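You operate a simulated robot arm through the tools that you are given. There is no shell and no other tool. Be economical: measure what you need, move in short steps, check, and stop when the job is done.

You are at the controls of a simulated robot arm. One attempt, no reset.

## Task
Add 20 caps to the small turquoise bin and stand it on PACKED.
Fine: the bin waits in the feeder tray with 10 caps: tray in, set the cap dial, push the pad once, tray out; bin to PACKED, then tray in; leave the other bins.

The check looks at the end state, three seconds after you hand in, the way a careful person would. Anything else that was tipped, shoved, dropped, spilled or broken makes it a failure. Lids that push on must go on centred and level and be pressed home; caps that screw on are set level and turned clockwise until they are tight.

## Robot
A 6-joint arm with a two-finger parallel gripper, fixed in place. Base frame: the origin is at the foot of the arm, x ahead of it, y to its left, z up; the work surface is at about z = 0.006. Units: m, degrees, N and s.
With the tool pointing down near the work surface it reaches from about 0.14 to 0.58 m from the base axis. Its first joint turns from -66.0 to 66.0 degrees. Payload 2.1 kg.
The TCP is the grasp point between the finger pads, 0.03 m short of the fingertips. In the tool frame z runs along the fingers and y along their closing line. The gripper opens to 0.094 m. The fingers are 0.028 m wide and 0.01 m thick; the gripper's body (0.05 by 0.096 m) begins 0.055 m behind the TCP.
Orientation is that of the tool frame in the base frame, as a unit quaternion [x, y, z, w]. With the fingers straight down and closing along the base's y, the tool's x points along the base's -x, its y along +y and its z along -z.

## Interface
- The arm moves only by the tool apply_moves. Its argument "steps" is a list of rows, each a list of 3 entries, a list of its own where there are three numbers: the turn, a rotation vector about the tool's x, y, z in units of 60 degrees (1.0 is 60 degrees), then the shift along the tool's x, y, z in units of 250 mm (1.0 is 250 mm), then the closure in counts, from 0 (fully open) to 255 (shut). In form: [[[rx, ry, rz], [x, y, z], hand], ...]. A call has 1 to 12 rows; each row is the pose to reach, as a shift and turn from the pose commanded when the call began, along the tool's axes at that moment. A call with a number of a shift or a turn outside -1 to 1 is refused whole. Rows are played at 5 a second. More than 0.05 m and 8.6 degrees between two rows, or a gripper value outside its range, and nothing of the call is played. Where a pose cannot be reached the arm comes as near as it can. A force on the tool above 40 N (or 10 N above the force at the start of the call, whichever is more), or a blocked arm, ends the call early, and 0.2 s more pass. Each finger travels about 0.072 m/s and halts on what it meets, pressing with about 31 N; the grip force reading is that of the motor and also rises with nothing between the fingers. The clock runs only during rows and for 0.2 s after the last one: add rows that repeat a pose to give the fingers time. It gives the time, the measured TCP pose, the force on the tool (base axes), the opening and the grip force at its end, in the units of the frame above (readings bear some noise), with the torque about the TCP (base axes, N m) and any sound that the robot's microphone picked up.
- Cameras (640 x 400 px; columns grow to the right, rows downward): "scene" is fixed at [0.0432, -0.3612, 0.4994]; the picture's right is [0.88, -0.48, 0.00], its down [-0.22, -0.40, -0.89] and it looks along [0.42, 0.78, -0.45] (base axes); focal length 238 px, centre (320, 200). "wrist" rides on the gripper at [0.076, 0.014, -0.102] in the tool frame; the picture's right is [-0.18, 0.98, 0.00], its down [-0.75, -0.14, -0.64] and it looks along [-0.63, -0.12, 0.77] (tool axes); focal length 243 px, centre (320, 200). There is no depth. A picture from a camera that has moved, and an enlarged one, comes with that camera's place and axes in the base frame and with its lens.
- grab_frame(camera): a new picture of that camera. It takes no simulated time.
- enlarge(camera, box): a new picture of the part [left, top, right, bottom] of that camera's present view, enlarged. It takes no simulated time.
- hand_in(): hands the job in; it is judged then, once.

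Go step by step. Nothing tells you positions but the pictures and the camera data: compare them with the known pose of the tool, close in by small moves and look again before you grip or let go. The budget is 120 turns and 68 pictures, counting those below and the enlarged ones. Unless the task says otherwise, let go and move clear before handing in, and close with one line.

The tools are called after "Call:" by a JSON object that holds its "api" and its "payload". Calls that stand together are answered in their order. apply_moves: Moves the arm, as the interface text tells. Its arguments: {"type":"object","properties":{"steps":{"type":"array"}},"required":["steps"]} The other tools are called the same way: grab_frame (camera) takes a picture; enlarge (camera, box) takes an enlarged picture of a part of a camera's view; hand_in () hands the job in.

At the start:

```text
t: 0.0
position: [0.3086, 0.0936, 0.453]
tool_rot: [-0.001, 1.0, 0.001, 0.001]
force: [0.5, -0.5, 0.5]
torque: [-0.02, 0.01, -0.01]
gripper_width: 0.094
grip_force: 0.1
```

scene: 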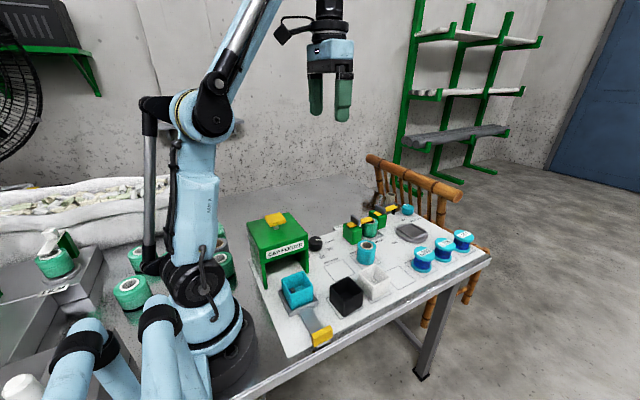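
wrist: 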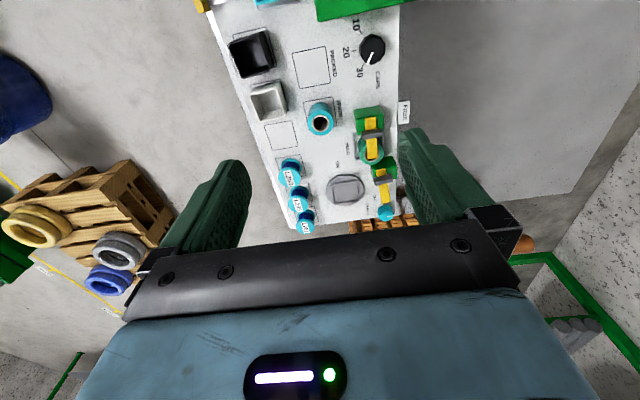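

I see a green cap feeder with a tray carrying the turquoise bin, a black dial, a gray pad and other bins. I'll enlarge the views to measure them.

Call:
{"api": "enlarge", "payload": {"camera": "scene", "box": [240, 190, 400, 290]}}

Call:
{"api": "enlarge", "payload": {"camera": "scene", "box": [240, 260, 400, 360]}}

Call:
{"api": "enlarge", "payload": {"camera": "scene", "box": [340, 190, 500, 290]}}

Call:
{"api": "enlarge", "payload": {"camera": "wrist", "box": [200, 0, 440, 150]}}

Call:
{"api": "enlarge", "payload": {"camera": "wrist", "box": [240, 90, 440, 240]}}

```text
4.00 times, centred on (320, 240) of scene
camera zoom: at [0.0432, -0.3612, 0.4994], right [0.88, -0.48, 0.0], down [-0.22, -0.4, -0.89], along [0.42, 0.78, -0.45], focal length 954 px, centre (320, 40)
```

zoom: 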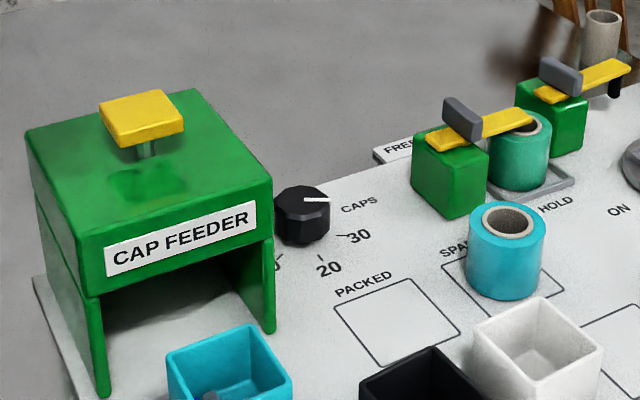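

```text
4.00 times, centred on (320, 310) of scene
camera zoom: at [0.0432, -0.3612, 0.4994], right [0.88, -0.48, 0.0], down [-0.22, -0.4, -0.89], along [0.42, 0.78, -0.45], focal length 954 px, centre (320, -240)
```

zoom: 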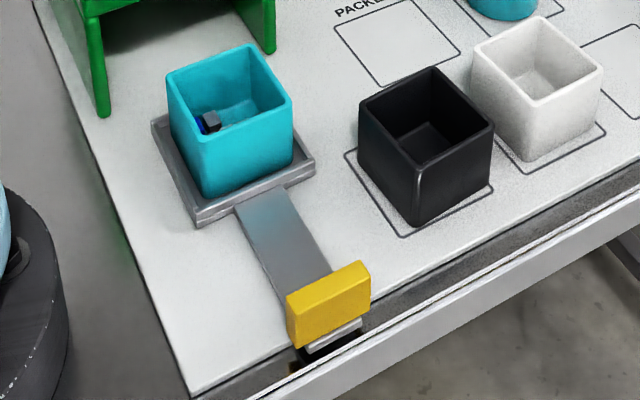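

```text
4.00 times, centred on (420, 240) of scene
camera zoom: at [0.0432, -0.3612, 0.4994], right [0.88, -0.48, 0.0], down [-0.22, -0.4, -0.89], along [0.42, 0.78, -0.45], focal length 954 px, centre (-80, 40)
```

zoom: 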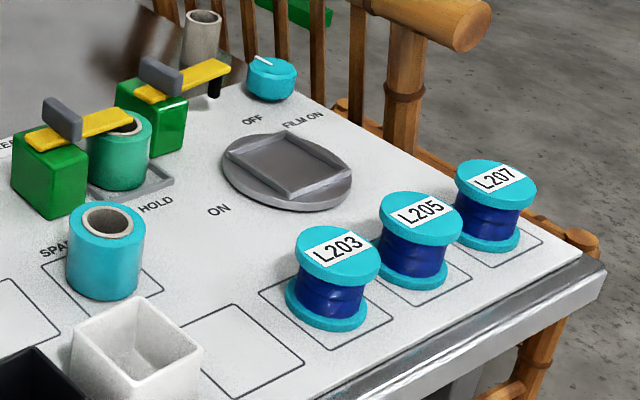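

```text
2.67 times, centred on (320, 75) of wrist
camera zoom: at [0.2315, 0.1077, 0.5543], right [0.18, 0.98, 0.0], down [0.75, -0.14, 0.64], along [0.63, -0.12, -0.77], focal length 647 px, centre (320, 533)
```

zoom: 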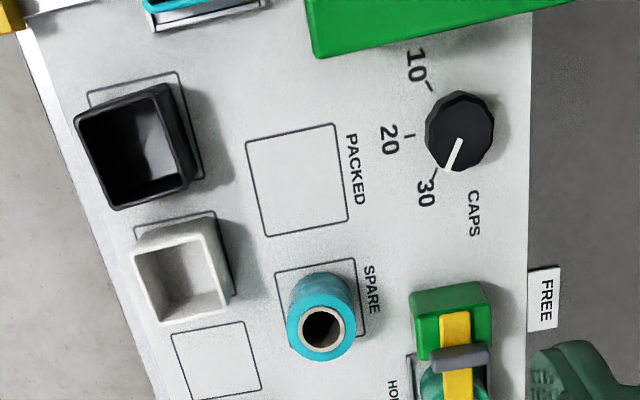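

```text
2.67 times, centred on (340, 165) of wrist
camera zoom: at [0.2315, 0.1077, 0.5543], right [0.18, 0.98, 0.0], down [0.75, -0.14, 0.64], along [0.63, -0.12, -0.77], focal length 647 px, centre (267, 293)
```

zoom: 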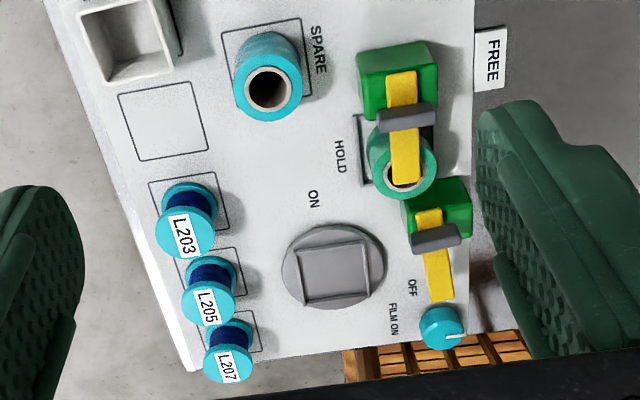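

The PACKED square is centred near (0.338, 0.071). The bin is near (0.193, 0.03), the tray handle near (0.2, -0.083), and the dial near (0.323, 0.186), pointing at 30. I'll move above the handle for a closer look.

Call:
{"api": "apply_moves", "payload": {"steps": [[[0, 0, 0], [0.054, -0.088, 0.12], 0], [[0, 0, 0], [0.108, -0.176, 0.24], 0], [[0, 0, 0], [0.163, -0.265, 0.36], 0], [[0, 0, 0], [0.217, -0.353, 0.48], 0], [[0, 0, 0], [0.271, -0.441, 0.6], 0], [[0, 0, 0], [0.325, -0.53, 0.72], 0], [[0, 0, 0], [0.38, -0.618, 0.84], 0], [[0, 0, 0], [0.434, -0.706, 0.96], 0], [[0, 0, 0], [0.434, -0.706, 0.96], 0]]}}

Call:
{"api": "grab_frame", "payload": {"camera": "wrist"}}

Call:
{"api": "enlarge", "payload": {"camera": "scene", "box": [240, 200, 400, 360]}}

```text
t: 2.0
position: [0.2014, -0.0841, 0.2107]
tool_rot: [-0.001, 1.0, 0.001, 0.001]
force: [0.8, -1.3, 0.0]
torque: [-0.02, 0.02, 0.04]
gripper_width: 0.0942
grip_force: 0.0
```

```text
60 pictures are left
camera wrist: at [0.1244, -0.069, 0.3131], right [0.18, 0.98, 0.0], down [0.75, -0.14, 0.64], along [0.63, -0.12, -0.77], focal length 243 px, centre (320, 200)
```

wrist: 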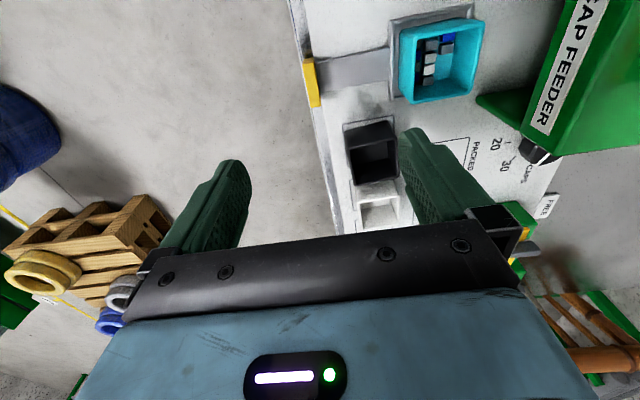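

```text
2.50 times, centred on (320, 280) of scene
camera zoom: at [0.0432, -0.3612, 0.4994], right [0.88, -0.48, 0.0], down [-0.22, -0.4, -0.89], along [0.42, 0.78, -0.45], focal length 596 px, centre (320, 0)
```

zoom: 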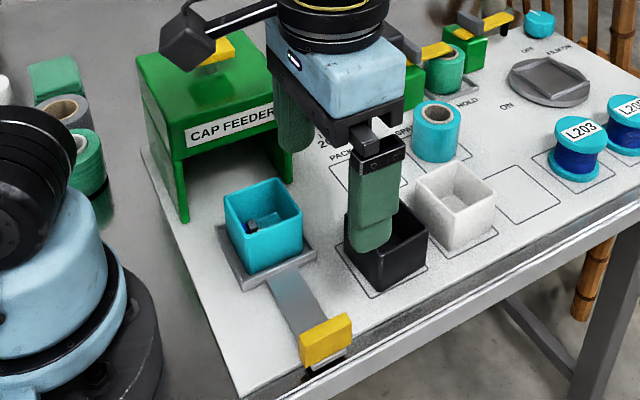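

The handle top seems to be near (0.193, -0.089, z≈0.047). I'll descend with open fingers astride it and check before closing.

Call:
{"api": "apply_moves", "payload": {"steps": [[[0, 0, 0], [0.03, -0.018, 0.15], 0], [[0, 0, 0], [0.03, -0.018, 0.3], 0], [[0, 0, 0], [0.03, -0.018, 0.45], 0], [[0, 0, 0], [0.03, -0.018, 0.55], 0], [[0, 0, 0], [0.03, -0.018, 0.62], 0], [[0, 0, 0], [0.03, -0.018, 0.62], 0]]}}

Call:
{"api": "enlarge", "payload": {"camera": "scene", "box": [240, 260, 400, 360]}}

```text
t: 3.4
position: [0.1945, -0.0869, 0.0567]
tool_rot: [-0.001, 1.0, 0.0, 0.001]
force: [0.3, 0.4, 0.0]
torque: [0.01, 0.01, -0.04]
gripper_width: 0.0938
grip_force: 0.1
```

```text
4.00 times, centred on (320, 310) of scene
camera zoom: at [0.0432, -0.3612, 0.4994], right [0.88, -0.48, 0.0], down [-0.22, -0.4, -0.89], along [0.42, 0.78, -0.45], focal length 954 px, centre (320, -240)
```

zoom: 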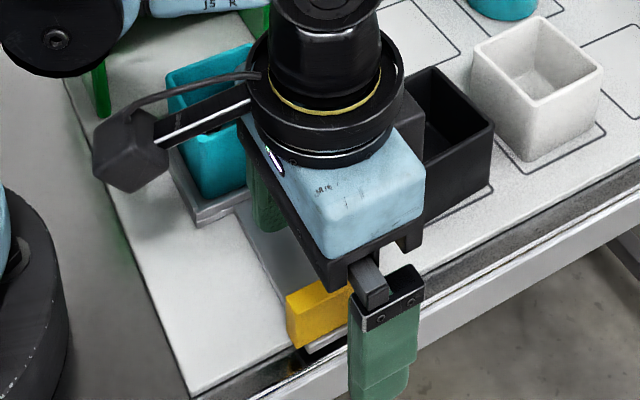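

The fingers straddle the handle, so I'll close.

Call:
{"api": "apply_moves", "payload": {"steps": [[[0, 0, 0], [0, 0, 0], 255], [[0, 0, 0], [0, 0, 0], 255], [[0, 0, 0], [0, 0, 0], 255], [[0, 0, 0], [0, 0, 0], 255], [[0, 0, 0], [0, 0, 0], 255]]}}

Call:
{"api": "enlarge", "payload": {"camera": "scene", "box": [240, 260, 400, 360]}}

```text
t: 4.6
position: [0.1946, -0.0877, 0.0574]
tool_rot: [-0.001, 1.0, 0.0, 0.001]
force: [0.9, -0.2, -1.6]
torque: [0.0, 0.03, -0.16]
gripper_width: 0.0116
grip_force: 45.2
```

```text
4.00 times, centred on (320, 310) of scene
camera zoom: at [0.0432, -0.3612, 0.4994], right [0.88, -0.48, 0.0], down [-0.22, -0.4, -0.89], along [0.42, 0.78, -0.45], focal length 954 px, centre (320, -240)
```

zoom: 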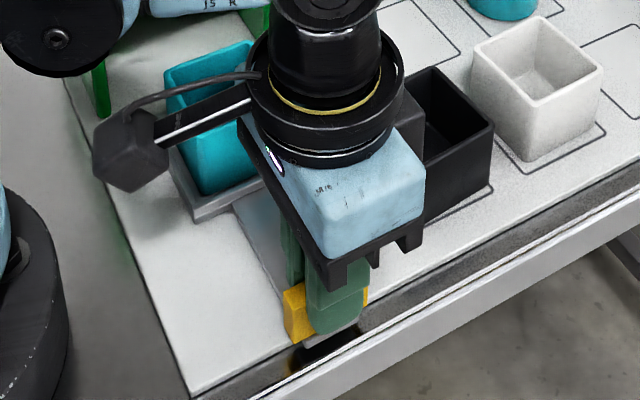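

The handle is gripped at 11.6 mm. I'll slide the tray in along +y gently.

Call:
{"api": "apply_moves", "payload": {"steps": [[[0, 0, 0], [0, 0.02, 0], 255], [[0, 0, 0], [0, 0.06, 0], 255], [[0, 0, 0], [0, 0.1, 0], 255], [[0, 0, 0], [0, 0.14, 0], 255], [[0, 0, 0], [0, 0.18, 0], 255], [[0, 0, 0], [0, 0.22, 0], 255], [[0, 0, 0], [0, 0.26, 0], 255], [[0, 0, 0], [0, 0.3, 0], 255], [[0, 0, 0], [0, 0.34, 0], 255], [[0, 0, 0], [0, 0.34, 0], 255]]}}

Call:
{"api": "enlarge", "payload": {"camera": "scene", "box": [240, 200, 400, 360]}}

```text
t: 6.8
position: [0.1932, -0.0019, 0.0577]
tool_rot: [-0.001, 1.0, 0.002, 0.0]
force: [-5.1, 0.0, 4.5]
torque: [-0.13, -0.97, -0.12]
gripper_width: 0.0115
grip_force: 44.6
```

```text
2.50 times, centred on (320, 280) of scene
camera zoom: at [0.0432, -0.3612, 0.4994], right [0.88, -0.48, 0.0], down [-0.22, -0.4, -0.89], along [0.42, 0.78, -0.45], focal length 596 px, centre (320, 0)
```

zoom: 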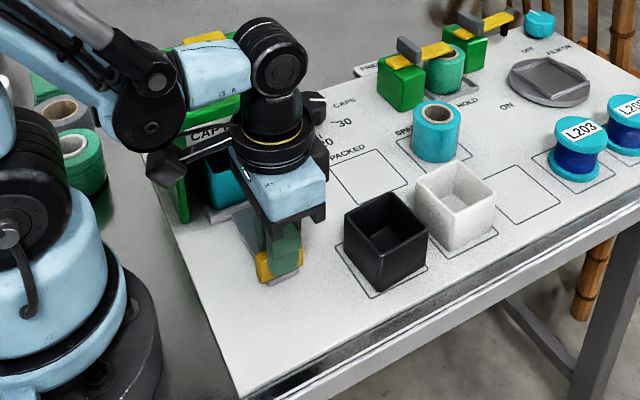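

The tray is sliding and isn't at its stop yet. I'll continue in small steps until it blocks.

Call:
{"api": "apply_moves", "payload": {"steps": [[[0, 0, 0], [0.004, 0.03, 0], 255], [[0, 0, 0], [0.004, 0.06, 0], 255], [[0, 0, 0], [0.004, 0.09, 0], 255], [[0, 0, 0], [0.004, 0.12, 0], 255], [[0, 0, 0], [0.004, 0.15, 0], 255], [[0, 0, 0], [0.004, 0.18, 0], 255], [[0, 0, 0], [0.004, 0.2, 0], 255]]}}

Call:
{"api": "enlarge", "payload": {"camera": "scene", "box": [240, 200, 400, 360]}}

```text
t: 8.2
position: [0.1942, 0.0402, 0.058]
tool_rot: [0.0, 1.0, -0.004, 0.004]
force: [-0.4, -4.0, 6.0]
torque: [0.11, -0.09, 0.01]
gripper_width: 0.0117
grip_force: 45.0
stopped in row 7: the force on the tool passed its limit at 45 N (the readings are from after the stop); the commanded pose is now the measured one
```

```text
2.50 times, centred on (320, 280) of scene
camera zoom: at [0.0432, -0.3612, 0.4994], right [0.88, -0.48, 0.0], down [-0.22, -0.4, -0.89], along [0.42, 0.78, -0.45], focal length 596 px, centre (320, 0)
```

zoom: 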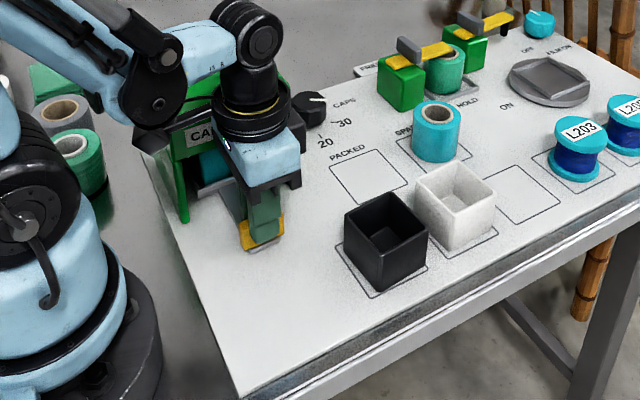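

The tray reached its stop after about 128 mm of travel. I'll open moderately and lift straight up.

Call:
{"api": "apply_moves", "payload": {"steps": [[[0, 0, 0], [0, 0, 0], 110], [[0, 0, 0], [0, 0, 0], 110], [[0, 0, 0], [0, 0, 0], 110], [[0, 0, 0], [0, 0, -0.08], 110], [[0, 0, 0], [0, 0, -0.24], 110], [[0, 0, 0], [0, 0, -0.44], 110], [[0, 0, 0], [0, 0, -0.62], 110], [[0, 0, 0], [0, -0.1, -0.8], 110], [[0, 0, 0], [0, -0.2, -0.9], 110], [[0, 0, 0], [0, -0.2, -0.9], 110]]}}

Call:
{"api": "grab_frame", "payload": {"camera": "wrist"}}

Call:
{"api": "enlarge", "payload": {"camera": "scene", "box": [230, 190, 390, 290]}}

```text
refused: row 8 steps farther than a row can; nothing moved
```

```text
54 pictures are left
camera wrist: at [0.1161, 0.0553, 0.1586], right [0.18, 0.98, -0.01], down [0.75, -0.14, 0.65], along [0.64, -0.12, -0.76], focal length 243 px, centre (320, 200)
```

wrist: 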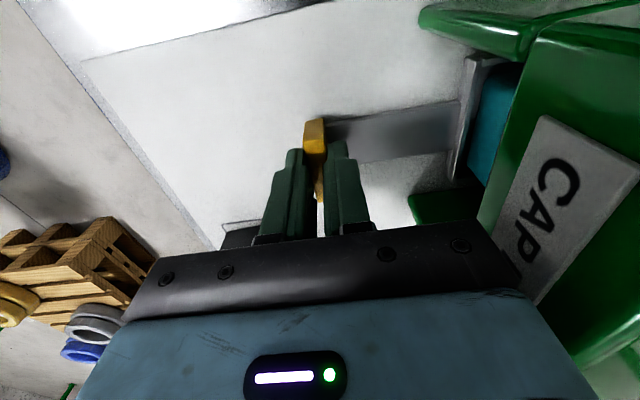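

```text
4.00 times, centred on (310, 240) of scene
camera zoom: at [0.0432, -0.3612, 0.4994], right [0.88, -0.48, 0.0], down [-0.22, -0.4, -0.89], along [0.42, 0.78, -0.45], focal length 954 px, centre (360, 40)
```

zoom: 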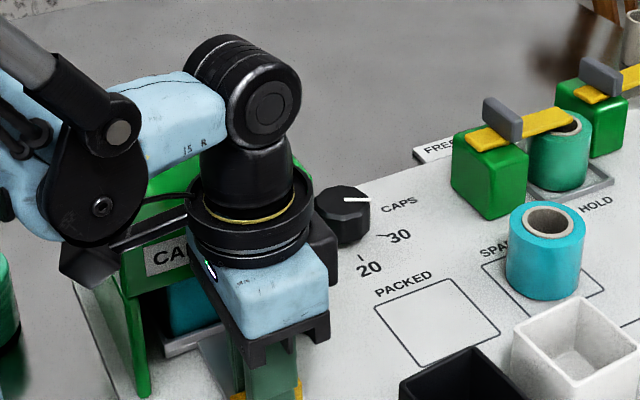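

A row was too long, so nothing moved. I'll resend it with smaller steps.

Call:
{"api": "apply_moves", "payload": {"steps": [[[0, 0, 0], [0, 0, 0], 110], [[0, 0, 0], [0, 0, 0], 110], [[0, 0, 0], [0, 0, 0], 110], [[0, 0, 0], [0, 0, -0.08], 110], [[0, 0, 0], [0, 0, -0.22], 110], [[0, 0, 0], [0, 0, -0.38], 110], [[0, 0, 0], [0, -0.1, -0.54], 110], [[0, 0, 0], [0, -0.2, -0.7], 110], [[0, 0, 0], [0, -0.3, -0.86], 110], [[0, 0, 0], [0, -0.3, -0.86], 110]]}}

Call:
{"api": "grab_frame", "payload": {"camera": "wrist"}}

Call:
{"api": "enlarge", "payload": {"camera": "scene", "box": [230, 190, 390, 290]}}

```text
t: 10.4
position: [0.1904, -0.0361, 0.2718]
tool_rot: [-0.001, 1.0, -0.003, 0.003]
force: [-0.9, 0.1, -0.3]
torque: [-0.02, 0.02, 0.01]
gripper_width: 0.0534
grip_force: 0.1
```

```text
52 pictures are left
camera wrist: at [0.1136, -0.0217, 0.3737], right [0.18, 0.98, -0.01], down [0.75, -0.14, 0.65], along [0.64, -0.12, -0.76], focal length 243 px, centre (320, 200)
```

wrist: 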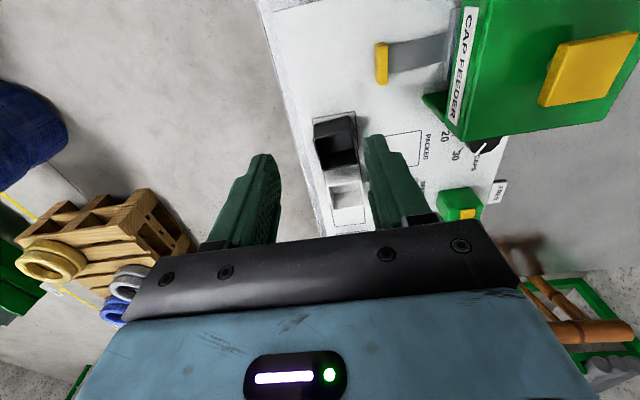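

```text
4.00 times, centred on (310, 240) of scene
camera zoom: at [0.0432, -0.3612, 0.4994], right [0.88, -0.48, 0.0], down [-0.22, -0.4, -0.89], along [0.42, 0.78, -0.45], focal length 954 px, centre (360, 40)
```

zoom: 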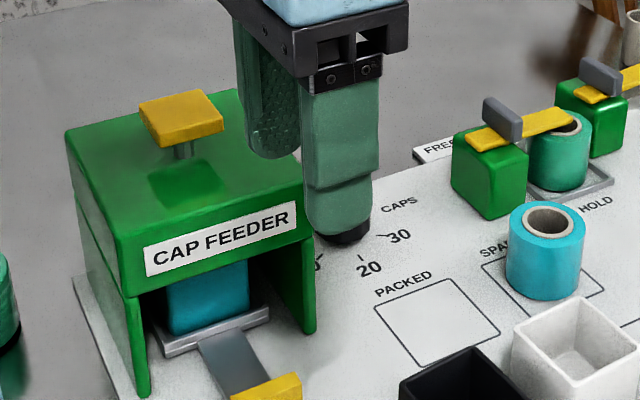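

The tray is fully under the feeder. The pad is at about (0.195, 0.170, z 0.167). Next I'll go over the dial while yawing the tool counter-clockwise so the camera arm stays clear of the feeder.

Call:
{"api": "apply_moves", "payload": {"steps": [[[0, 0, -0.11], [-0.059, 0.099, 0.01], 110], [[0, 0, -0.22], [-0.118, 0.197, 0.02], 110], [[0, 0, -0.33], [-0.177, 0.296, 0.03], 110], [[0, 0, -0.44], [-0.236, 0.395, 0.04], 110], [[0, 0, -0.55], [-0.294, 0.493, 0.05], 110], [[0, 0, -0.66], [-0.353, 0.592, 0.06], 110], [[0, 0, -0.77], [-0.412, 0.691, 0.07], 110], [[0, 0, -0.88], [-0.471, 0.789, 0.08], 110], [[0, 0, -1], [-0.53, 0.888, 0.09], 110], [[0, 0, -1], [-0.53, 0.888, 0.09], 110]]}}

Call:
{"api": "apply_moves", "payload": {"steps": [[[0, 0, -0.14], [0, 0, 0], 110], [[0, 0, -0.28], [0, 0, 0], 110], [[0, 0, -0.42], [0, 0, 0], 110], [[0, 0, -0.56], [0, 0, 0], 110], [[0, 0, -0.7], [0, 0, 0], 110], [[0, 0, -0.8], [0, 0, 0], 110], [[0, 0, -0.8], [0, 0, 0], 110]]}}

Call:
{"api": "grab_frame", "payload": {"camera": "wrist"}}

Call:
{"api": "enlarge", "payload": {"camera": "scene", "box": [280, 190, 400, 265]}}

```text
t: 12.6
position: [0.3238, 0.1883, 0.2492]
tool_rot: [-0.501, 0.865, -0.005, 0.0]
force: [-0.7, 0.3, 0.2]
torque: [-0.03, -0.01, -0.02]
gripper_width: 0.0536
grip_force: 0.1
```

```text
t: 14.2
position: [0.324, 0.1898, 0.2508]
tool_rot: [0.81, -0.586, 0.004, 0.001]
force: [0.4, -0.1, 0.2]
torque: [-0.01, -0.01, 0.01]
gripper_width: 0.0535
grip_force: 0.1
```

```text
50 pictures are left
camera wrist: at [0.3328, 0.1131, 0.352], right [-0.99, -0.13, -0.01], down [-0.11, 0.76, 0.64], along [-0.08, 0.63, -0.77], focal length 243 px, centre (320, 200)
```

wrist: 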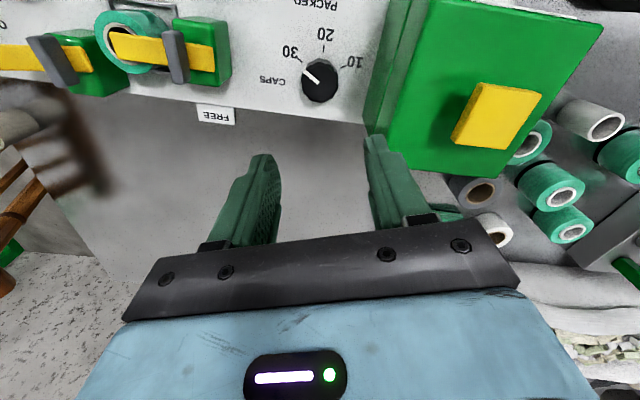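

```text
5.33 times, centred on (340, 228) of scene
camera zoom: at [0.0432, -0.3612, 0.4994], right [0.88, -0.48, 0.0], down [-0.22, -0.4, -0.89], along [0.42, 0.78, -0.45], focal length 1272 px, centre (213, 53)
```

zoom: 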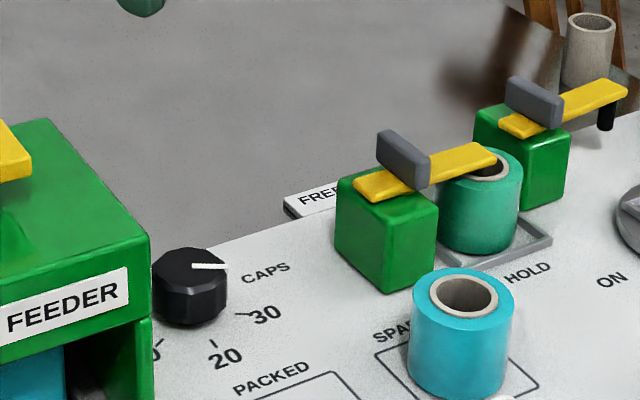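

Now I'll take a closer view of the dial.

Call:
{"api": "enlarge", "payload": {"camera": "wrist", "box": [260, 10, 380, 110]}}

```text
4.00 times, centred on (320, 60) of wrist
camera zoom: at [0.3328, 0.1131, 0.352], right [-0.99, -0.13, -0.01], down [-0.11, 0.76, 0.64], along [-0.08, 0.63, -0.77], focal length 970 px, centre (320, 760)
```

zoom: 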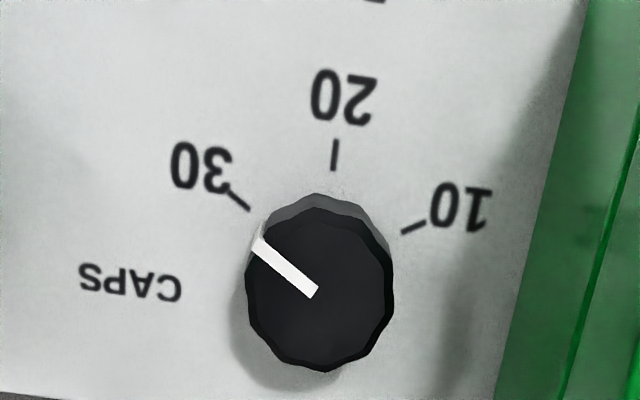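

The pointer is exactly at 30, and 20 lies 60° clockwise. The knob is centred at about (0.325, 0.189) with its top at about z 0.043. I'll yaw a bit more for clearance, open wider, and descend around the knob.

Call:
{"api": "apply_moves", "payload": {"steps": [[[0, 0, -0.14], [0.006, -0.006, 0], 38], [[0, 0, -0.28], [0.006, -0.006, 0], 38], [[0, 0, -0.42], [0.006, -0.006, 0], 38], [[0, 0, -0.5], [0.006, -0.006, 0.1], 38], [[0, 0, -0.5], [0.006, -0.006, 0.25], 38], [[0, 0, -0.5], [0.006, -0.006, 0.4], 38], [[0, 0, -0.5], [0.006, -0.006, 0.55], 38], [[0, 0, -0.5], [0.006, -0.006, 0.6], 38], [[0, 0, -0.5], [0.006, -0.006, 0.6], 38]]}}

Call:
{"api": "grab_frame", "payload": {"camera": "wrist"}}

Call:
{"api": "grab_frame", "payload": {"camera": "scene"}}

```text
t: 16.2
position: [0.3274, 0.1863, 0.0984]
tool_rot: [0.934, -0.358, 0.005, 0.001]
force: [0.7, -0.1, 1.0]
torque: [-0.02, 0.0, 0.01]
gripper_width: 0.0801
grip_force: 0.0
```

```text
47 pictures are left
camera wrist: at [0.3737, 0.1248, 0.2019], right [-0.79, -0.61, 0.0], down [-0.47, 0.61, 0.63], along [-0.39, 0.5, -0.77], focal length 243 px, centre (320, 200)
```

wrist: 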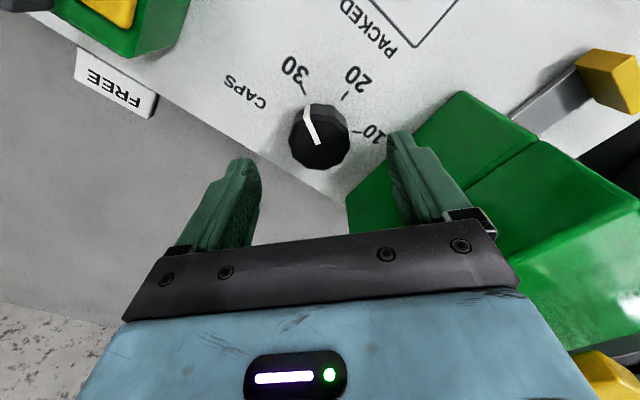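

```text
46 pictures are left
```

scene: 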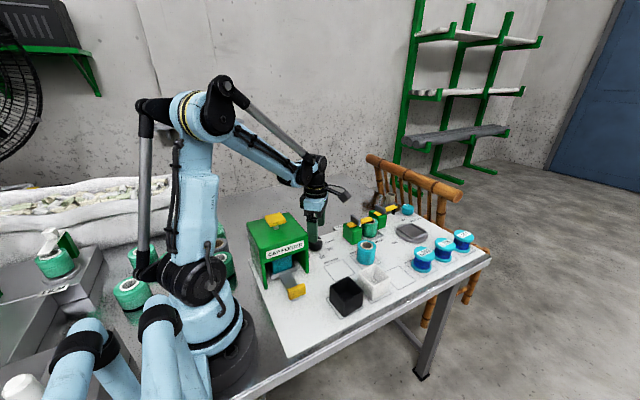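

The knob is nicely between the fingers. I'll centre slightly, go down 52 mm, then close on it.

Call:
{"api": "apply_moves", "payload": {"steps": [[[0, 0, 0], [-0.012, 0, 0.06], 38], [[0, 0, 0], [-0.012, 0, 0.12], 38], [[0, 0, 0], [-0.012, 0, 0.17], 38], [[0, 0, 0], [-0.012, 0, 0.2], 38], [[0, 0, 0], [-0.012, 0, 0.2], 38]]}}

Call:
{"api": "grab_frame", "payload": {"camera": "wrist"}}

```text
t: 17.4
position: [0.3249, 0.1883, 0.0492]
tool_rot: [0.933, -0.359, 0.006, 0.002]
force: [-0.6, 0.3, 0.8]
torque: [0.02, -0.02, 0.0]
gripper_width: 0.0799
grip_force: 0.1
```

```text
45 pictures are left
camera wrist: at [0.3714, 0.1274, 0.1519], right [-0.79, -0.61, 0.0], down [-0.47, 0.61, 0.63], along [-0.39, 0.5, -0.77], focal length 243 px, centre (320, 200)
```

wrist: 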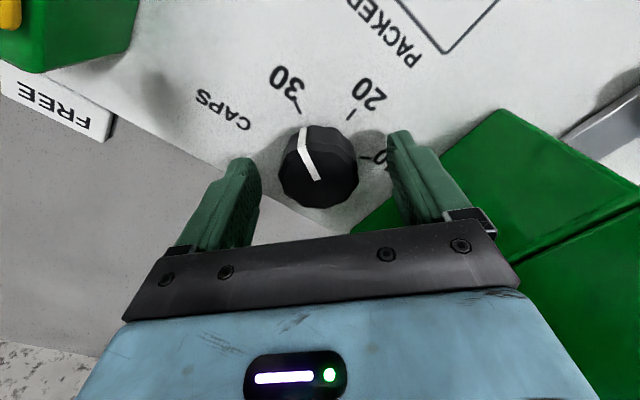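

The knob is centred, so I'll close on it.

Call:
{"api": "apply_moves", "payload": {"steps": [[[0, 0, 0], [0, 0, 0.01], 120], [[0, 0, 0], [0, 0, 0.01], 255], [[0, 0, 0], [0, 0, 0.01], 255], [[0, 0, 0], [0, 0, 0.01], 255]]}}

Call:
{"api": "grab_frame", "payload": {"camera": "wrist"}}

```text
t: 18.4
position: [0.3266, 0.1885, 0.0458]
tool_rot: [0.934, -0.357, 0.006, 0.002]
force: [9.2, 9.0, -2.8]
torque: [-0.23, 0.35, 0.01]
gripper_width: 0.044
grip_force: 45.1
```

```text
44 pictures are left
camera wrist: at [0.372, 0.128, 0.1495], right [-0.79, -0.61, 0.0], down [-0.47, 0.61, 0.63], along [-0.38, 0.51, -0.77], focal length 243 px, centre (320, 200)
```

wrist: 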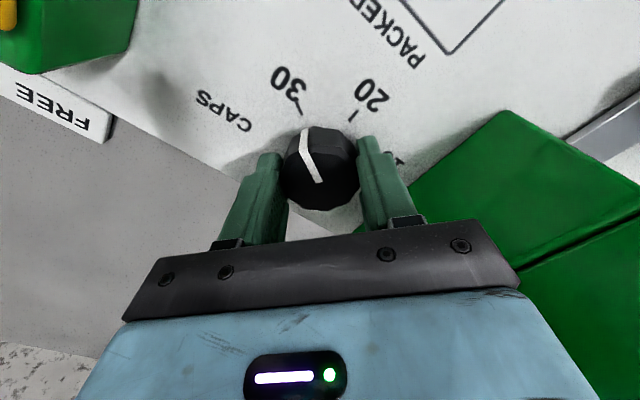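

Gripped at 44 mm with a small lateral load. I'll ease that and turn 60° clockwise.

Call:
{"api": "apply_moves", "payload": {"steps": [[[0, 0, 0], [0, -0.006, 0], 255], [[0, 0, 0.1], [0, -0.006, 0], 255], [[0, 0, 0.2], [0, -0.006, 0], 255], [[0, 0, 0.3], [0, -0.006, 0], 255], [[0, 0, 0.4], [0, -0.006, 0], 255], [[0, 0, 0.5], [0, -0.006, 0], 255], [[0, 0, 0.6], [0, -0.006, 0], 255], [[0, 0, 0.7], [0, -0.006, 0], 255], [[0, 0, 0.8], [0, -0.006, 0], 255], [[0, 0, 0.9], [0, -0.006, 0], 255], [[0, 0, 1], [0, -0.006, 0], 255], [[0, 0, 1], [0, -0.006, 0], 255]]}}

Call:
{"api": "enlarge", "payload": {"camera": "wrist", "box": [220, 70, 420, 220]}}

```text
t: 21.0
position: [0.3243, 0.1886, 0.0465]
tool_rot: [-0.629, 0.777, -0.004, -0.005]
force: [-25.8, -10.9, -17.2]
torque: [-0.14, 0.81, 0.04]
gripper_width: 0.044
grip_force: 45.1
```

```text
2.67 times, centred on (320, 145) of wrist
camera zoom: at [0.2947, 0.1181, 0.1498], right [-0.92, 0.38, 0.0], down [0.3, 0.72, 0.63], along [0.24, 0.58, -0.77], focal length 647 px, centre (320, 347)
```

zoom: 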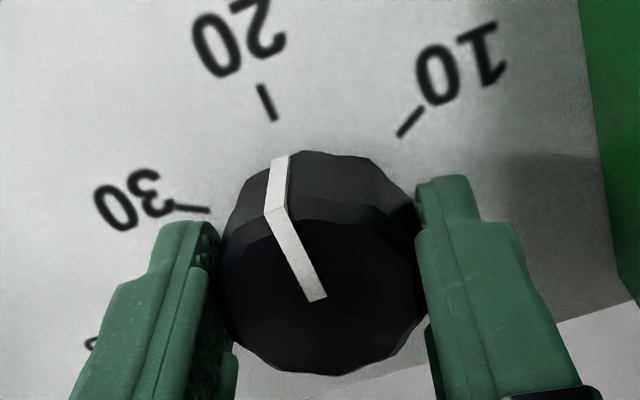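

The pointer now sits at 20. I'll ease the lateral load, release, lift, and check the dial.

Call:
{"api": "apply_moves", "payload": {"steps": [[[0, 0, 0], [0, 0.006, 0], 255], [[0, 0, 0], [0, 0.01, 0], 255], [[0, 0, 0], [0, 0.01, 0], 60], [[0, 0, 0], [0, 0.01, 0], 60], [[0, 0, 0], [0, 0.01, 0], 60], [[0, 0, 0], [0, 0.01, -0.05], 60], [[0, 0, 0], [0, 0.01, -0.2], 60], [[0, 0, 0], [0, 0.01, -0.35], 60], [[0, 0, 0], [0, 0.01, -0.5], 60], [[0, 0, 0], [0, 0.01, -0.65], 60], [[0, 0, 0], [0, 0.01, -0.8], 60], [[0, 0, 0], [0, 0.01, -0.8], 60]]}}

Call:
{"api": "grab_frame", "payload": {"camera": "wrist"}}

Call:
{"api": "enlarge", "payload": {"camera": "scene", "box": [240, 190, 400, 290]}}

```text
t: 23.6
position: [0.3222, 0.1904, 0.2478]
tool_rot: [-0.629, 0.777, -0.006, 0.001]
force: [1.1, 0.2, 0.2]
torque: [-0.03, -0.01, 0.0]
gripper_width: 0.0719
grip_force: 0.0
```

```text
42 pictures are left
camera wrist: at [0.2907, 0.1201, 0.3511], right [-0.92, 0.38, -0.01], down [0.29, 0.71, 0.64], along [0.25, 0.59, -0.77], focal length 243 px, centre (320, 200)
```

wrist: 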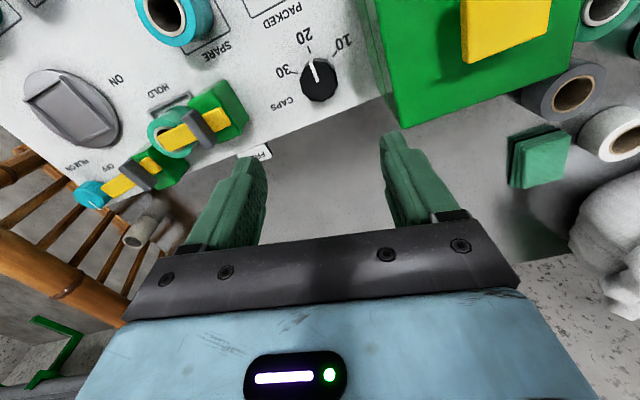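

```text
4.00 times, centred on (320, 240) of scene
camera zoom: at [0.0432, -0.3612, 0.4994], right [0.88, -0.48, 0.0], down [-0.22, -0.4, -0.89], along [0.42, 0.78, -0.45], focal length 954 px, centre (320, 40)
```

zoom: 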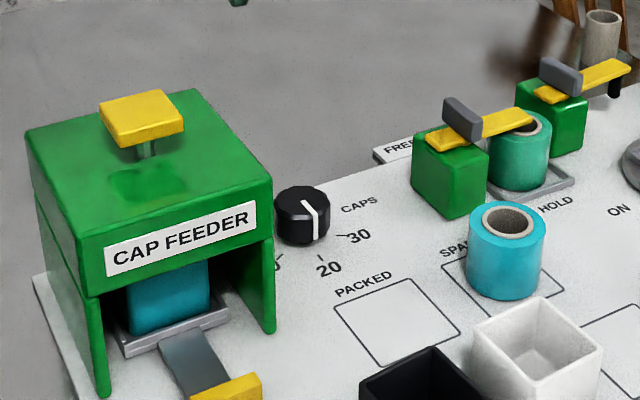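

The dial points at 20. Next I'll move above the pad, close the fingers and rotate back.

Call:
{"api": "apply_moves", "payload": {"steps": [[[0, 0, 0.12], [0.023, 0.06, 0], 255], [[0, 0, 0.24], [0.047, 0.12, 0], 255], [[0, 0, 0.36], [0.07, 0.18, 0], 255], [[0, 0, 0.48], [0.094, 0.24, 0], 255], [[0, 0, 0.6], [0.117, 0.3, 0], 255], [[0, 0, 0.72], [0.141, 0.36, 0], 255], [[0, 0, 0.84], [0.164, 0.42, 0], 255], [[0, 0, 0.96], [0.188, 0.479, 0], 255], [[0, 0, 1], [0.188, 0.479, 0], 255], [[0, 0, 1], [0.188, 0.479, 0], 255]]}}

Call:
{"api": "grab_frame", "payload": {"camera": "wrist"}}

Call:
{"api": "enlarge", "payload": {"camera": "scene", "box": [220, 160, 380, 260]}}

```text
t: 25.8
position: [0.1978, 0.1701, 0.2455]
tool_rot: [-0.157, 0.988, -0.004, 0.002]
force: [0.3, -0.3, -0.5]
torque: [-0.02, -0.01, -0.01]
gripper_width: 0.0003
grip_force: 31.2
```

```text
40 pictures are left
camera wrist: at [0.1184, 0.1613, 0.3478], right [-0.13, 0.99, -0.01], down [0.76, 0.1, 0.65], along [0.64, 0.08, -0.76], focal length 243 px, centre (320, 200)
```

wrist: 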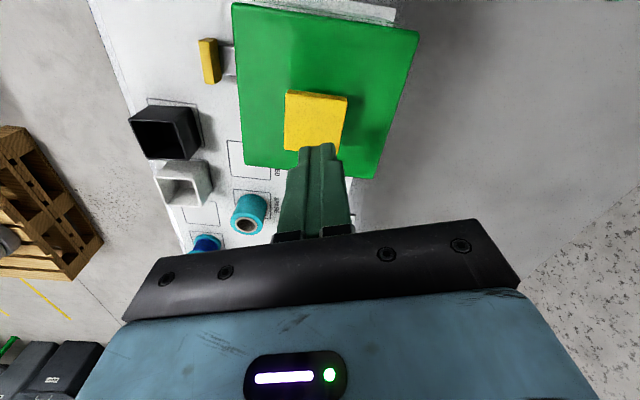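

```text
4.00 times, centred on (300, 210) of scene
camera zoom: at [0.0432, -0.3612, 0.4994], right [0.88, -0.48, 0.0], down [-0.22, -0.4, -0.89], along [0.42, 0.78, -0.45], focal length 954 px, centre (400, 160)
```

zoom: 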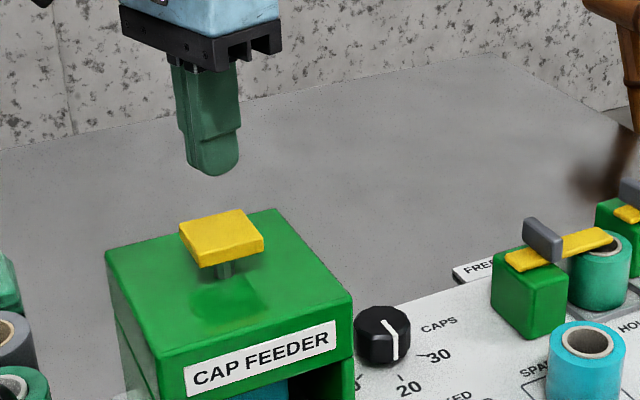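

The fingertips are about 48 mm above the pad and nearly centred. I'll approach to just above it.

Call:
{"api": "apply_moves", "payload": {"steps": [[[0, 0, 0], [0.023, -0.007, 0.06], 255], [[0, 0, 0], [0.023, -0.007, 0.12], 255], [[0, 0, 0], [0.023, -0.007, 0.15], 255], [[0, 0, 0], [0.023, -0.007, 0.15], 255]]}}

Call:
{"api": "enlarge", "payload": {"camera": "scene", "box": [220, 190, 340, 265]}}

```text
t: 26.8
position: [0.1911, 0.1672, 0.2073]
tool_rot: [-0.157, 0.988, -0.005, 0.002]
force: [0.7, 0.0, -0.3]
torque: [0.01, -0.01, 0.0]
gripper_width: 0.0003
grip_force: 30.7
```

```text
5.33 times, centred on (280, 228) of scene
camera zoom: at [0.0432, -0.3612, 0.4994], right [0.88, -0.48, 0.0], down [-0.22, -0.4, -0.89], along [0.42, 0.78, -0.45], focal length 1272 px, centre (533, 53)
```

zoom: 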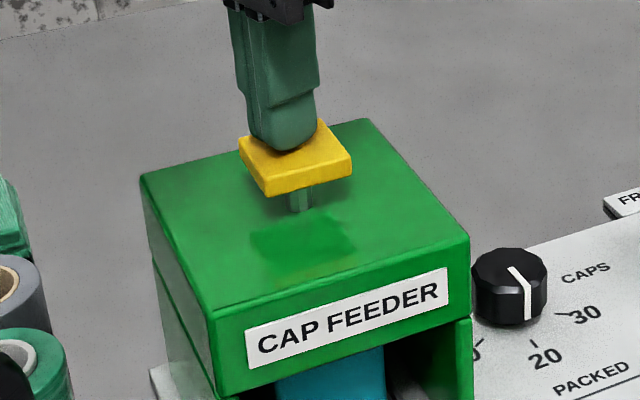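

The tips sit about 10 mm above the pad. I'll press down in small steps in one stroke.

Call:
{"api": "apply_moves", "payload": {"steps": [[[0, 0, 0], [0, 0, 0.02], 255], [[0, 0, 0], [0, 0, 0.035], 255], [[0, 0, 0], [0, 0, 0.05], 255], [[0, 0, 0], [0, 0, 0.065], 255], [[0, 0, 0], [0, 0, 0.08], 255]]}}

Call:
{"api": "enlarge", "payload": {"camera": "scene", "box": [220, 190, 340, 265]}}

```text
t: 28.0
position: [0.1917, 0.1669, 0.1887]
tool_rot: [-0.156, 0.988, -0.004, 0.002]
force: [-0.9, 0.3, 9.7]
torque: [0.0, 0.15, -0.05]
gripper_width: 0.0002
grip_force: 30.6
heard: click
```

```text
5.33 times, centred on (280, 228) of scene
camera zoom: at [0.0432, -0.3612, 0.4993], right [0.88, -0.48, 0.0], down [-0.22, -0.4, -0.89], along [0.42, 0.78, -0.45], focal length 1272 px, centre (533, 53)
```

zoom: 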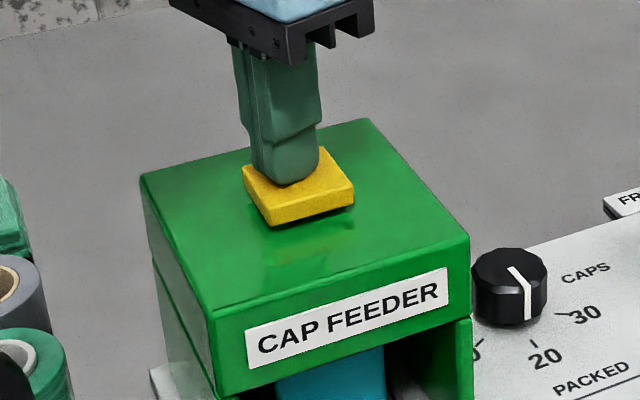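

A click was heard, so the pad is pushed. I'll retract straight up and give the caps time to drop.

Call:
{"api": "apply_moves", "payload": {"steps": [[[0, 0, 0], [0, 0, -0.08], 255], [[0, 0, 0], [0, 0, -0.2], 255], [[0, 0, 0], [0, 0, -0.35], 255], [[0, 0, 0], [0, 0, -0.4], 255], [[0, 0, 0], [0, 0, -0.4], 255], [[0, 0, 0], [0, 0, -0.4], 255], [[0, 0, 0], [0, 0, -0.4], 255], [[0, 0, 0], [0, 0, -0.4], 255], [[0, 0, 0], [0, 0, -0.4], 255], [[0, 0, 0], [0, 0, -0.4], 255], [[0, 0, 0], [0, 0, -0.4], 255]]}}

Call:
{"api": "enlarge", "payload": {"camera": "scene", "box": [230, 200, 390, 300]}}

```text
t: 30.4
position: [0.1897, 0.1669, 0.2877]
tool_rot: [-0.156, 0.988, -0.004, 0.002]
force: [0.6, -0.6, 0.2]
torque: [-0.02, 0.01, -0.01]
gripper_width: 0.0003
grip_force: 31.0
```

```text
4.00 times, centred on (310, 250) of scene
camera zoom: at [0.0432, -0.3612, 0.4994], right [0.88, -0.48, 0.0], down [-0.22, -0.4, -0.89], along [0.42, 0.78, -0.45], focal length 954 px, centre (360, 0)
```

zoom: 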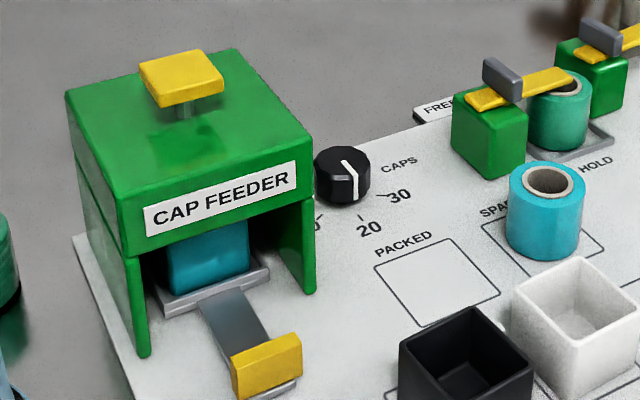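

Now back to the handle at (0.194, 0.040): move over it, align the yaw, and partially open.

Call:
{"api": "apply_moves", "payload": {"steps": [[[0, 0, 0.06], [0.029, -0.1, 0], 200], [[0, 0, 0.12], [0.058, -0.2, 0], 110], [[0, 0, 0.18], [0.087, -0.3, 0], 110], [[0, 0, 0.24], [0.115, -0.4, 0], 110], [[0, 0, 0.3], [0.144, -0.49, 0], 110], [[0, 0, 0.3], [0.144, -0.49, 0.15], 110], [[0, 0, 0.3], [0.144, -0.49, 0.3], 110], [[0, 0, 0.3], [0.144, -0.49, 0.45], 110], [[0, 0, 0.3], [0.144, -0.49, 0.6], 110], [[0, 0, 0.3], [0.144, -0.49, 0.7], 110], [[0, 0, 0.3], [0.144, -0.49, 0.7], 110]]}}

Call:
{"api": "grab_frame", "payload": {"camera": "wrist"}}

```text
t: 32.8
position: [0.1953, 0.0389, 0.1139]
tool_rot: [0.0, 1.0, -0.003, 0.003]
force: [-1.5, 0.3, -0.1]
torque: [0.03, 0.01, 0.02]
gripper_width: 0.0535
grip_force: 0.0
```

```text
35 pictures are left
camera wrist: at [0.1172, 0.0524, 0.2166], right [0.18, 0.98, -0.01], down [0.75, -0.14, 0.65], along [0.64, -0.12, -0.76], focal length 243 px, centre (320, 200)
```

wrist: 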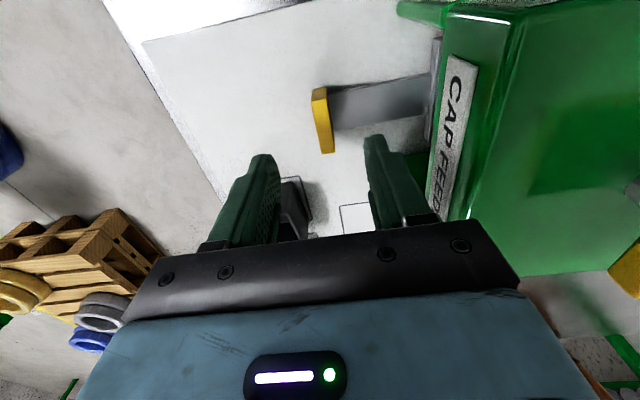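

The handle is centred between the fingers. I'll descend and grip.

Call:
{"api": "apply_moves", "payload": {"steps": [[[0, 0, 0], [0.004, 0.004, 0.08], 110], [[0, 0, 0], [0.004, 0.004, 0.16], 110], [[0, 0, 0], [0.004, 0.004, 0.222], 110], [[0, 0, 0], [0.004, 0.004, 0.222], 110], [[0, 0, 0], [0.004, 0.004, 0.222], 255], [[0, 0, 0], [0.004, 0.004, 0.222], 255], [[0, 0, 0], [0.004, 0.004, 0.222], 255], [[0, 0, 0], [0.004, 0.004, 0.222], 255]]}}

```text
t: 34.6
position: [0.1935, 0.0396, 0.0585]
tool_rot: [-0.001, 1.0, -0.003, 0.004]
force: [3.4, 2.5, -16.4]
torque: [0.21, 0.29, -0.04]
gripper_width: 0.0117
grip_force: 44.6
```

The handle is gripped again. I'll pull the tray out 128 mm smoothly.

Call:
{"api": "apply_moves", "payload": {"steps": [[[0, 0, 0], [0, -0.02, 0], 255], [[0, 0, 0], [0, -0.06, 0], 255], [[0, 0, 0], [0, -0.11, 0], 255], [[0, 0, 0], [0, -0.16, 0], 255], [[0, 0, 0], [0, -0.21, 0], 255], [[0, 0, 0], [0, -0.26, 0], 255], [[0, 0, 0], [0, -0.31, 0], 255], [[0, 0, 0], [0, -0.36, 0], 255], [[0, 0, 0], [0, -0.41, 0], 255], [[0, 0, 0], [0, -0.455, 0], 255], [[0, 0, 0], [0, -0.49, 0], 255], [[0, 0, 0], [0, -0.505, 0], 255]]}}

Call:
{"api": "enlarge", "payload": {"camera": "scene", "box": [240, 200, 400, 360]}}

```text
t: 37.2
position: [0.1952, -0.0871, 0.0604]
tool_rot: [0.001, 1.0, -0.003, 0.001]
force: [-24.6, 0.8, 12.2]
torque: [0.13, -0.35, -0.06]
gripper_width: 0.0113
grip_force: 44.5
```

```text
2.50 times, centred on (320, 280) of scene
camera zoom: at [0.0432, -0.3612, 0.4994], right [0.88, -0.48, 0.0], down [-0.22, -0.4, -0.89], along [0.42, 0.78, -0.45], focal length 596 px, centre (320, 0)
```

zoom: 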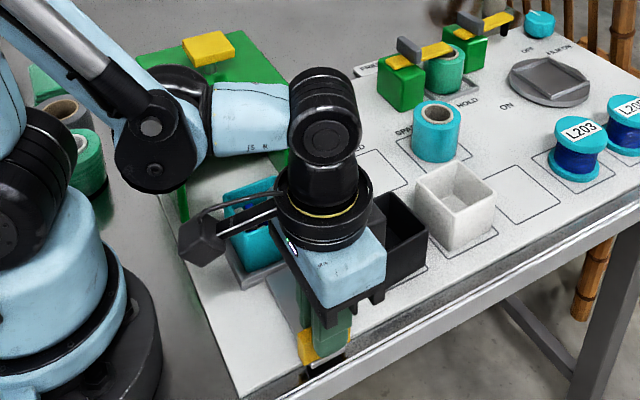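

The tray is back out. I'll ease the side load, release, lift, and look into the bin.

Call:
{"api": "apply_moves", "payload": {"steps": [[[0, 0, 0], [0.006, 0, 0], 255], [[0, 0, 0], [0.006, 0, 0], 110], [[0, 0, 0], [0.006, 0, 0], 110], [[0, 0, 0], [0.006, 0, 0], 110], [[0, 0, 0], [0.006, 0, -0.06], 110], [[0, 0, 0], [0.006, 0, -0.2], 110], [[0, 0, 0], [0.006, 0, -0.36], 110], [[0, 0, 0], [0.006, 0, -0.52], 110], [[0, 0, 0], [0.006, 0, -0.68], 60], [[0, 0, 0], [0.006, 0, -0.68], 60]]}}

Call:
{"api": "grab_frame", "payload": {"camera": "wrist"}}

Call:
{"api": "enlarge", "payload": {"camera": "scene", "box": [250, 240, 370, 360]}}

```text
t: 39.4
position: [0.1918, -0.0849, 0.2306]
tool_rot: [0.0, 1.0, -0.004, 0.004]
force: [0.1, -0.4, -0.1]
torque: [0.0, 0.0, -0.01]
gripper_width: 0.072
grip_force: 0.2
```

```text
33 pictures are left
camera wrist: at [0.1152, -0.0695, 0.3321], right [0.18, 0.98, -0.01], down [0.75, -0.14, 0.65], along [0.64, -0.12, -0.76], focal length 243 px, centre (320, 200)
```

wrist: 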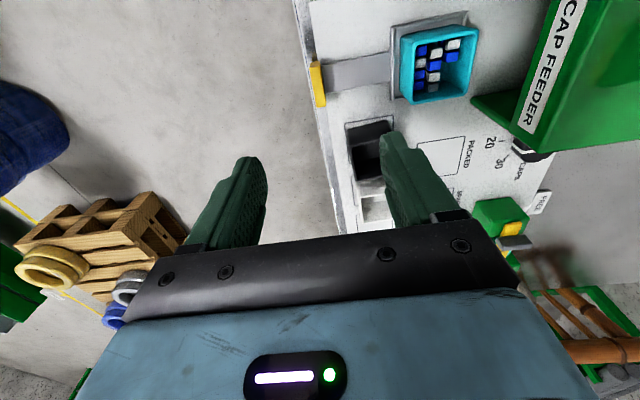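

```text
3.33 times, centred on (310, 300) of scene
camera zoom: at [0.0432, -0.3612, 0.4994], right [0.88, -0.48, 0.0], down [-0.22, -0.4, -0.89], along [0.42, 0.78, -0.45], focal length 795 px, centre (353, -133)
```

zoom: 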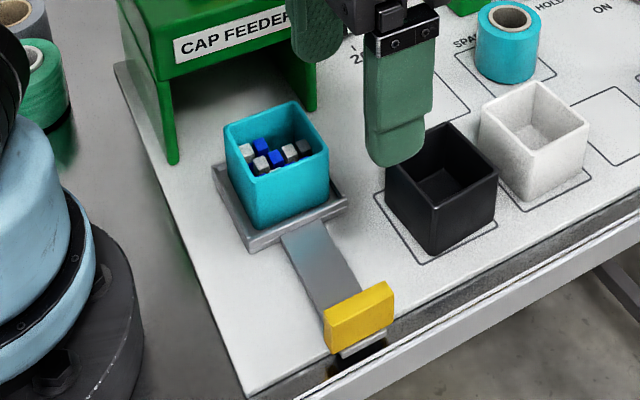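

Caps have been added. I'll measure the bin rim with a closer view.

Call:
{"api": "enlarge", "payload": {"camera": "wrist", "box": [380, 5, 500, 115]}}

```text
3.64 times, centred on (440, 60) of wrist
camera zoom: at [0.1152, -0.0695, 0.3321], right [0.18, 0.98, -0.01], down [0.75, -0.14, 0.65], along [0.64, -0.12, -0.76], focal length 882 px, centre (-116, 709)
```

zoom: 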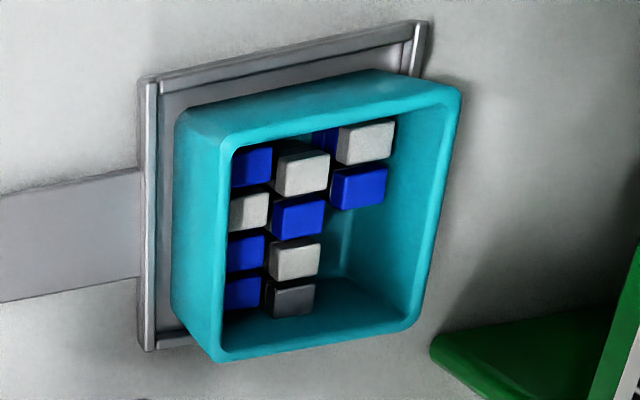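

The bin is about 57 mm square, centred near (0.1935, 0.0365), rim near z 0.062. I'll go above it (levelling a tiny tilt) with opening ~84 mm and check.

Call:
{"api": "apply_moves", "payload": {"steps": [[[-0.004, 0.004, 0], [-0.007, 0.12, 0], 28], [[-0.008, 0.008, 0], [-0.007, 0.24, 0], 28], [[-0.008, 0.008, 0], [-0.007, 0.36, 0], 28], [[-0.008, 0.008, 0], [-0.007, 0.486, 0], 28], [[-0.008, 0.008, 0], [-0.007, 0.486, 0.14], 28], [[-0.008, 0.008, 0], [-0.007, 0.486, 0.28], 28], [[-0.008, 0.008, 0], [-0.007, 0.486, 0.42], 28], [[-0.008, 0.008, 0], [-0.007, 0.486, 0.5], 28], [[-0.008, 0.008, 0], [-0.007, 0.486, 0.5], 28]]}}

Call:
{"api": "grab_frame", "payload": {"camera": "wrist"}}

Call:
{"api": "enlarge", "payload": {"camera": "scene", "box": [230, 220, 370, 340]}}

```text
t: 41.4
position: [0.197, 0.0352, 0.1064]
tool_rot: [0.0, 1.0, 0.001, -0.001]
force: [0.3, -1.4, 0.1]
torque: [-0.02, -0.01, -0.02]
gripper_width: 0.0835
grip_force: 0.1
```

```text
30 pictures are left
camera wrist: at [0.1201, 0.0489, 0.2087], right [0.18, 0.98, 0.0], down [0.75, -0.14, 0.64], along [0.63, -0.12, -0.77], focal length 243 px, centre (320, 200)
```

wrist: 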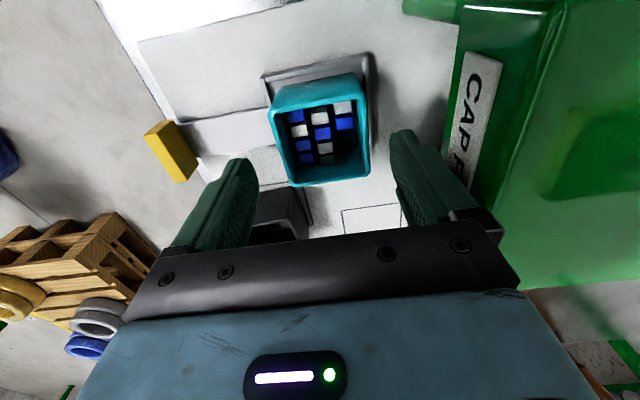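

```text
3.33 times, centred on (300, 280) of scene
camera zoom: at [0.0432, -0.3612, 0.4994], right [0.88, -0.48, 0.0], down [-0.22, -0.4, -0.89], along [0.42, 0.78, -0.45], focal length 795 px, centre (387, -67)
```

zoom: 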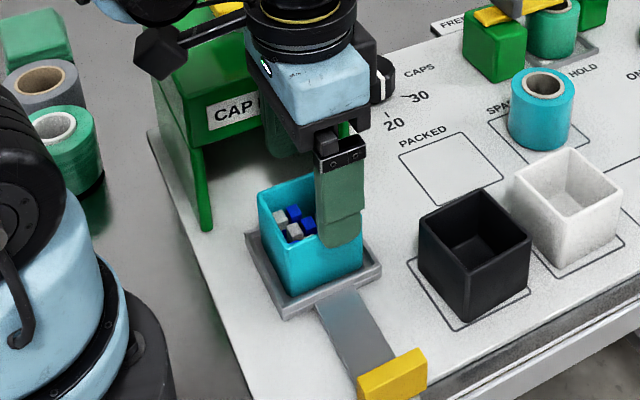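

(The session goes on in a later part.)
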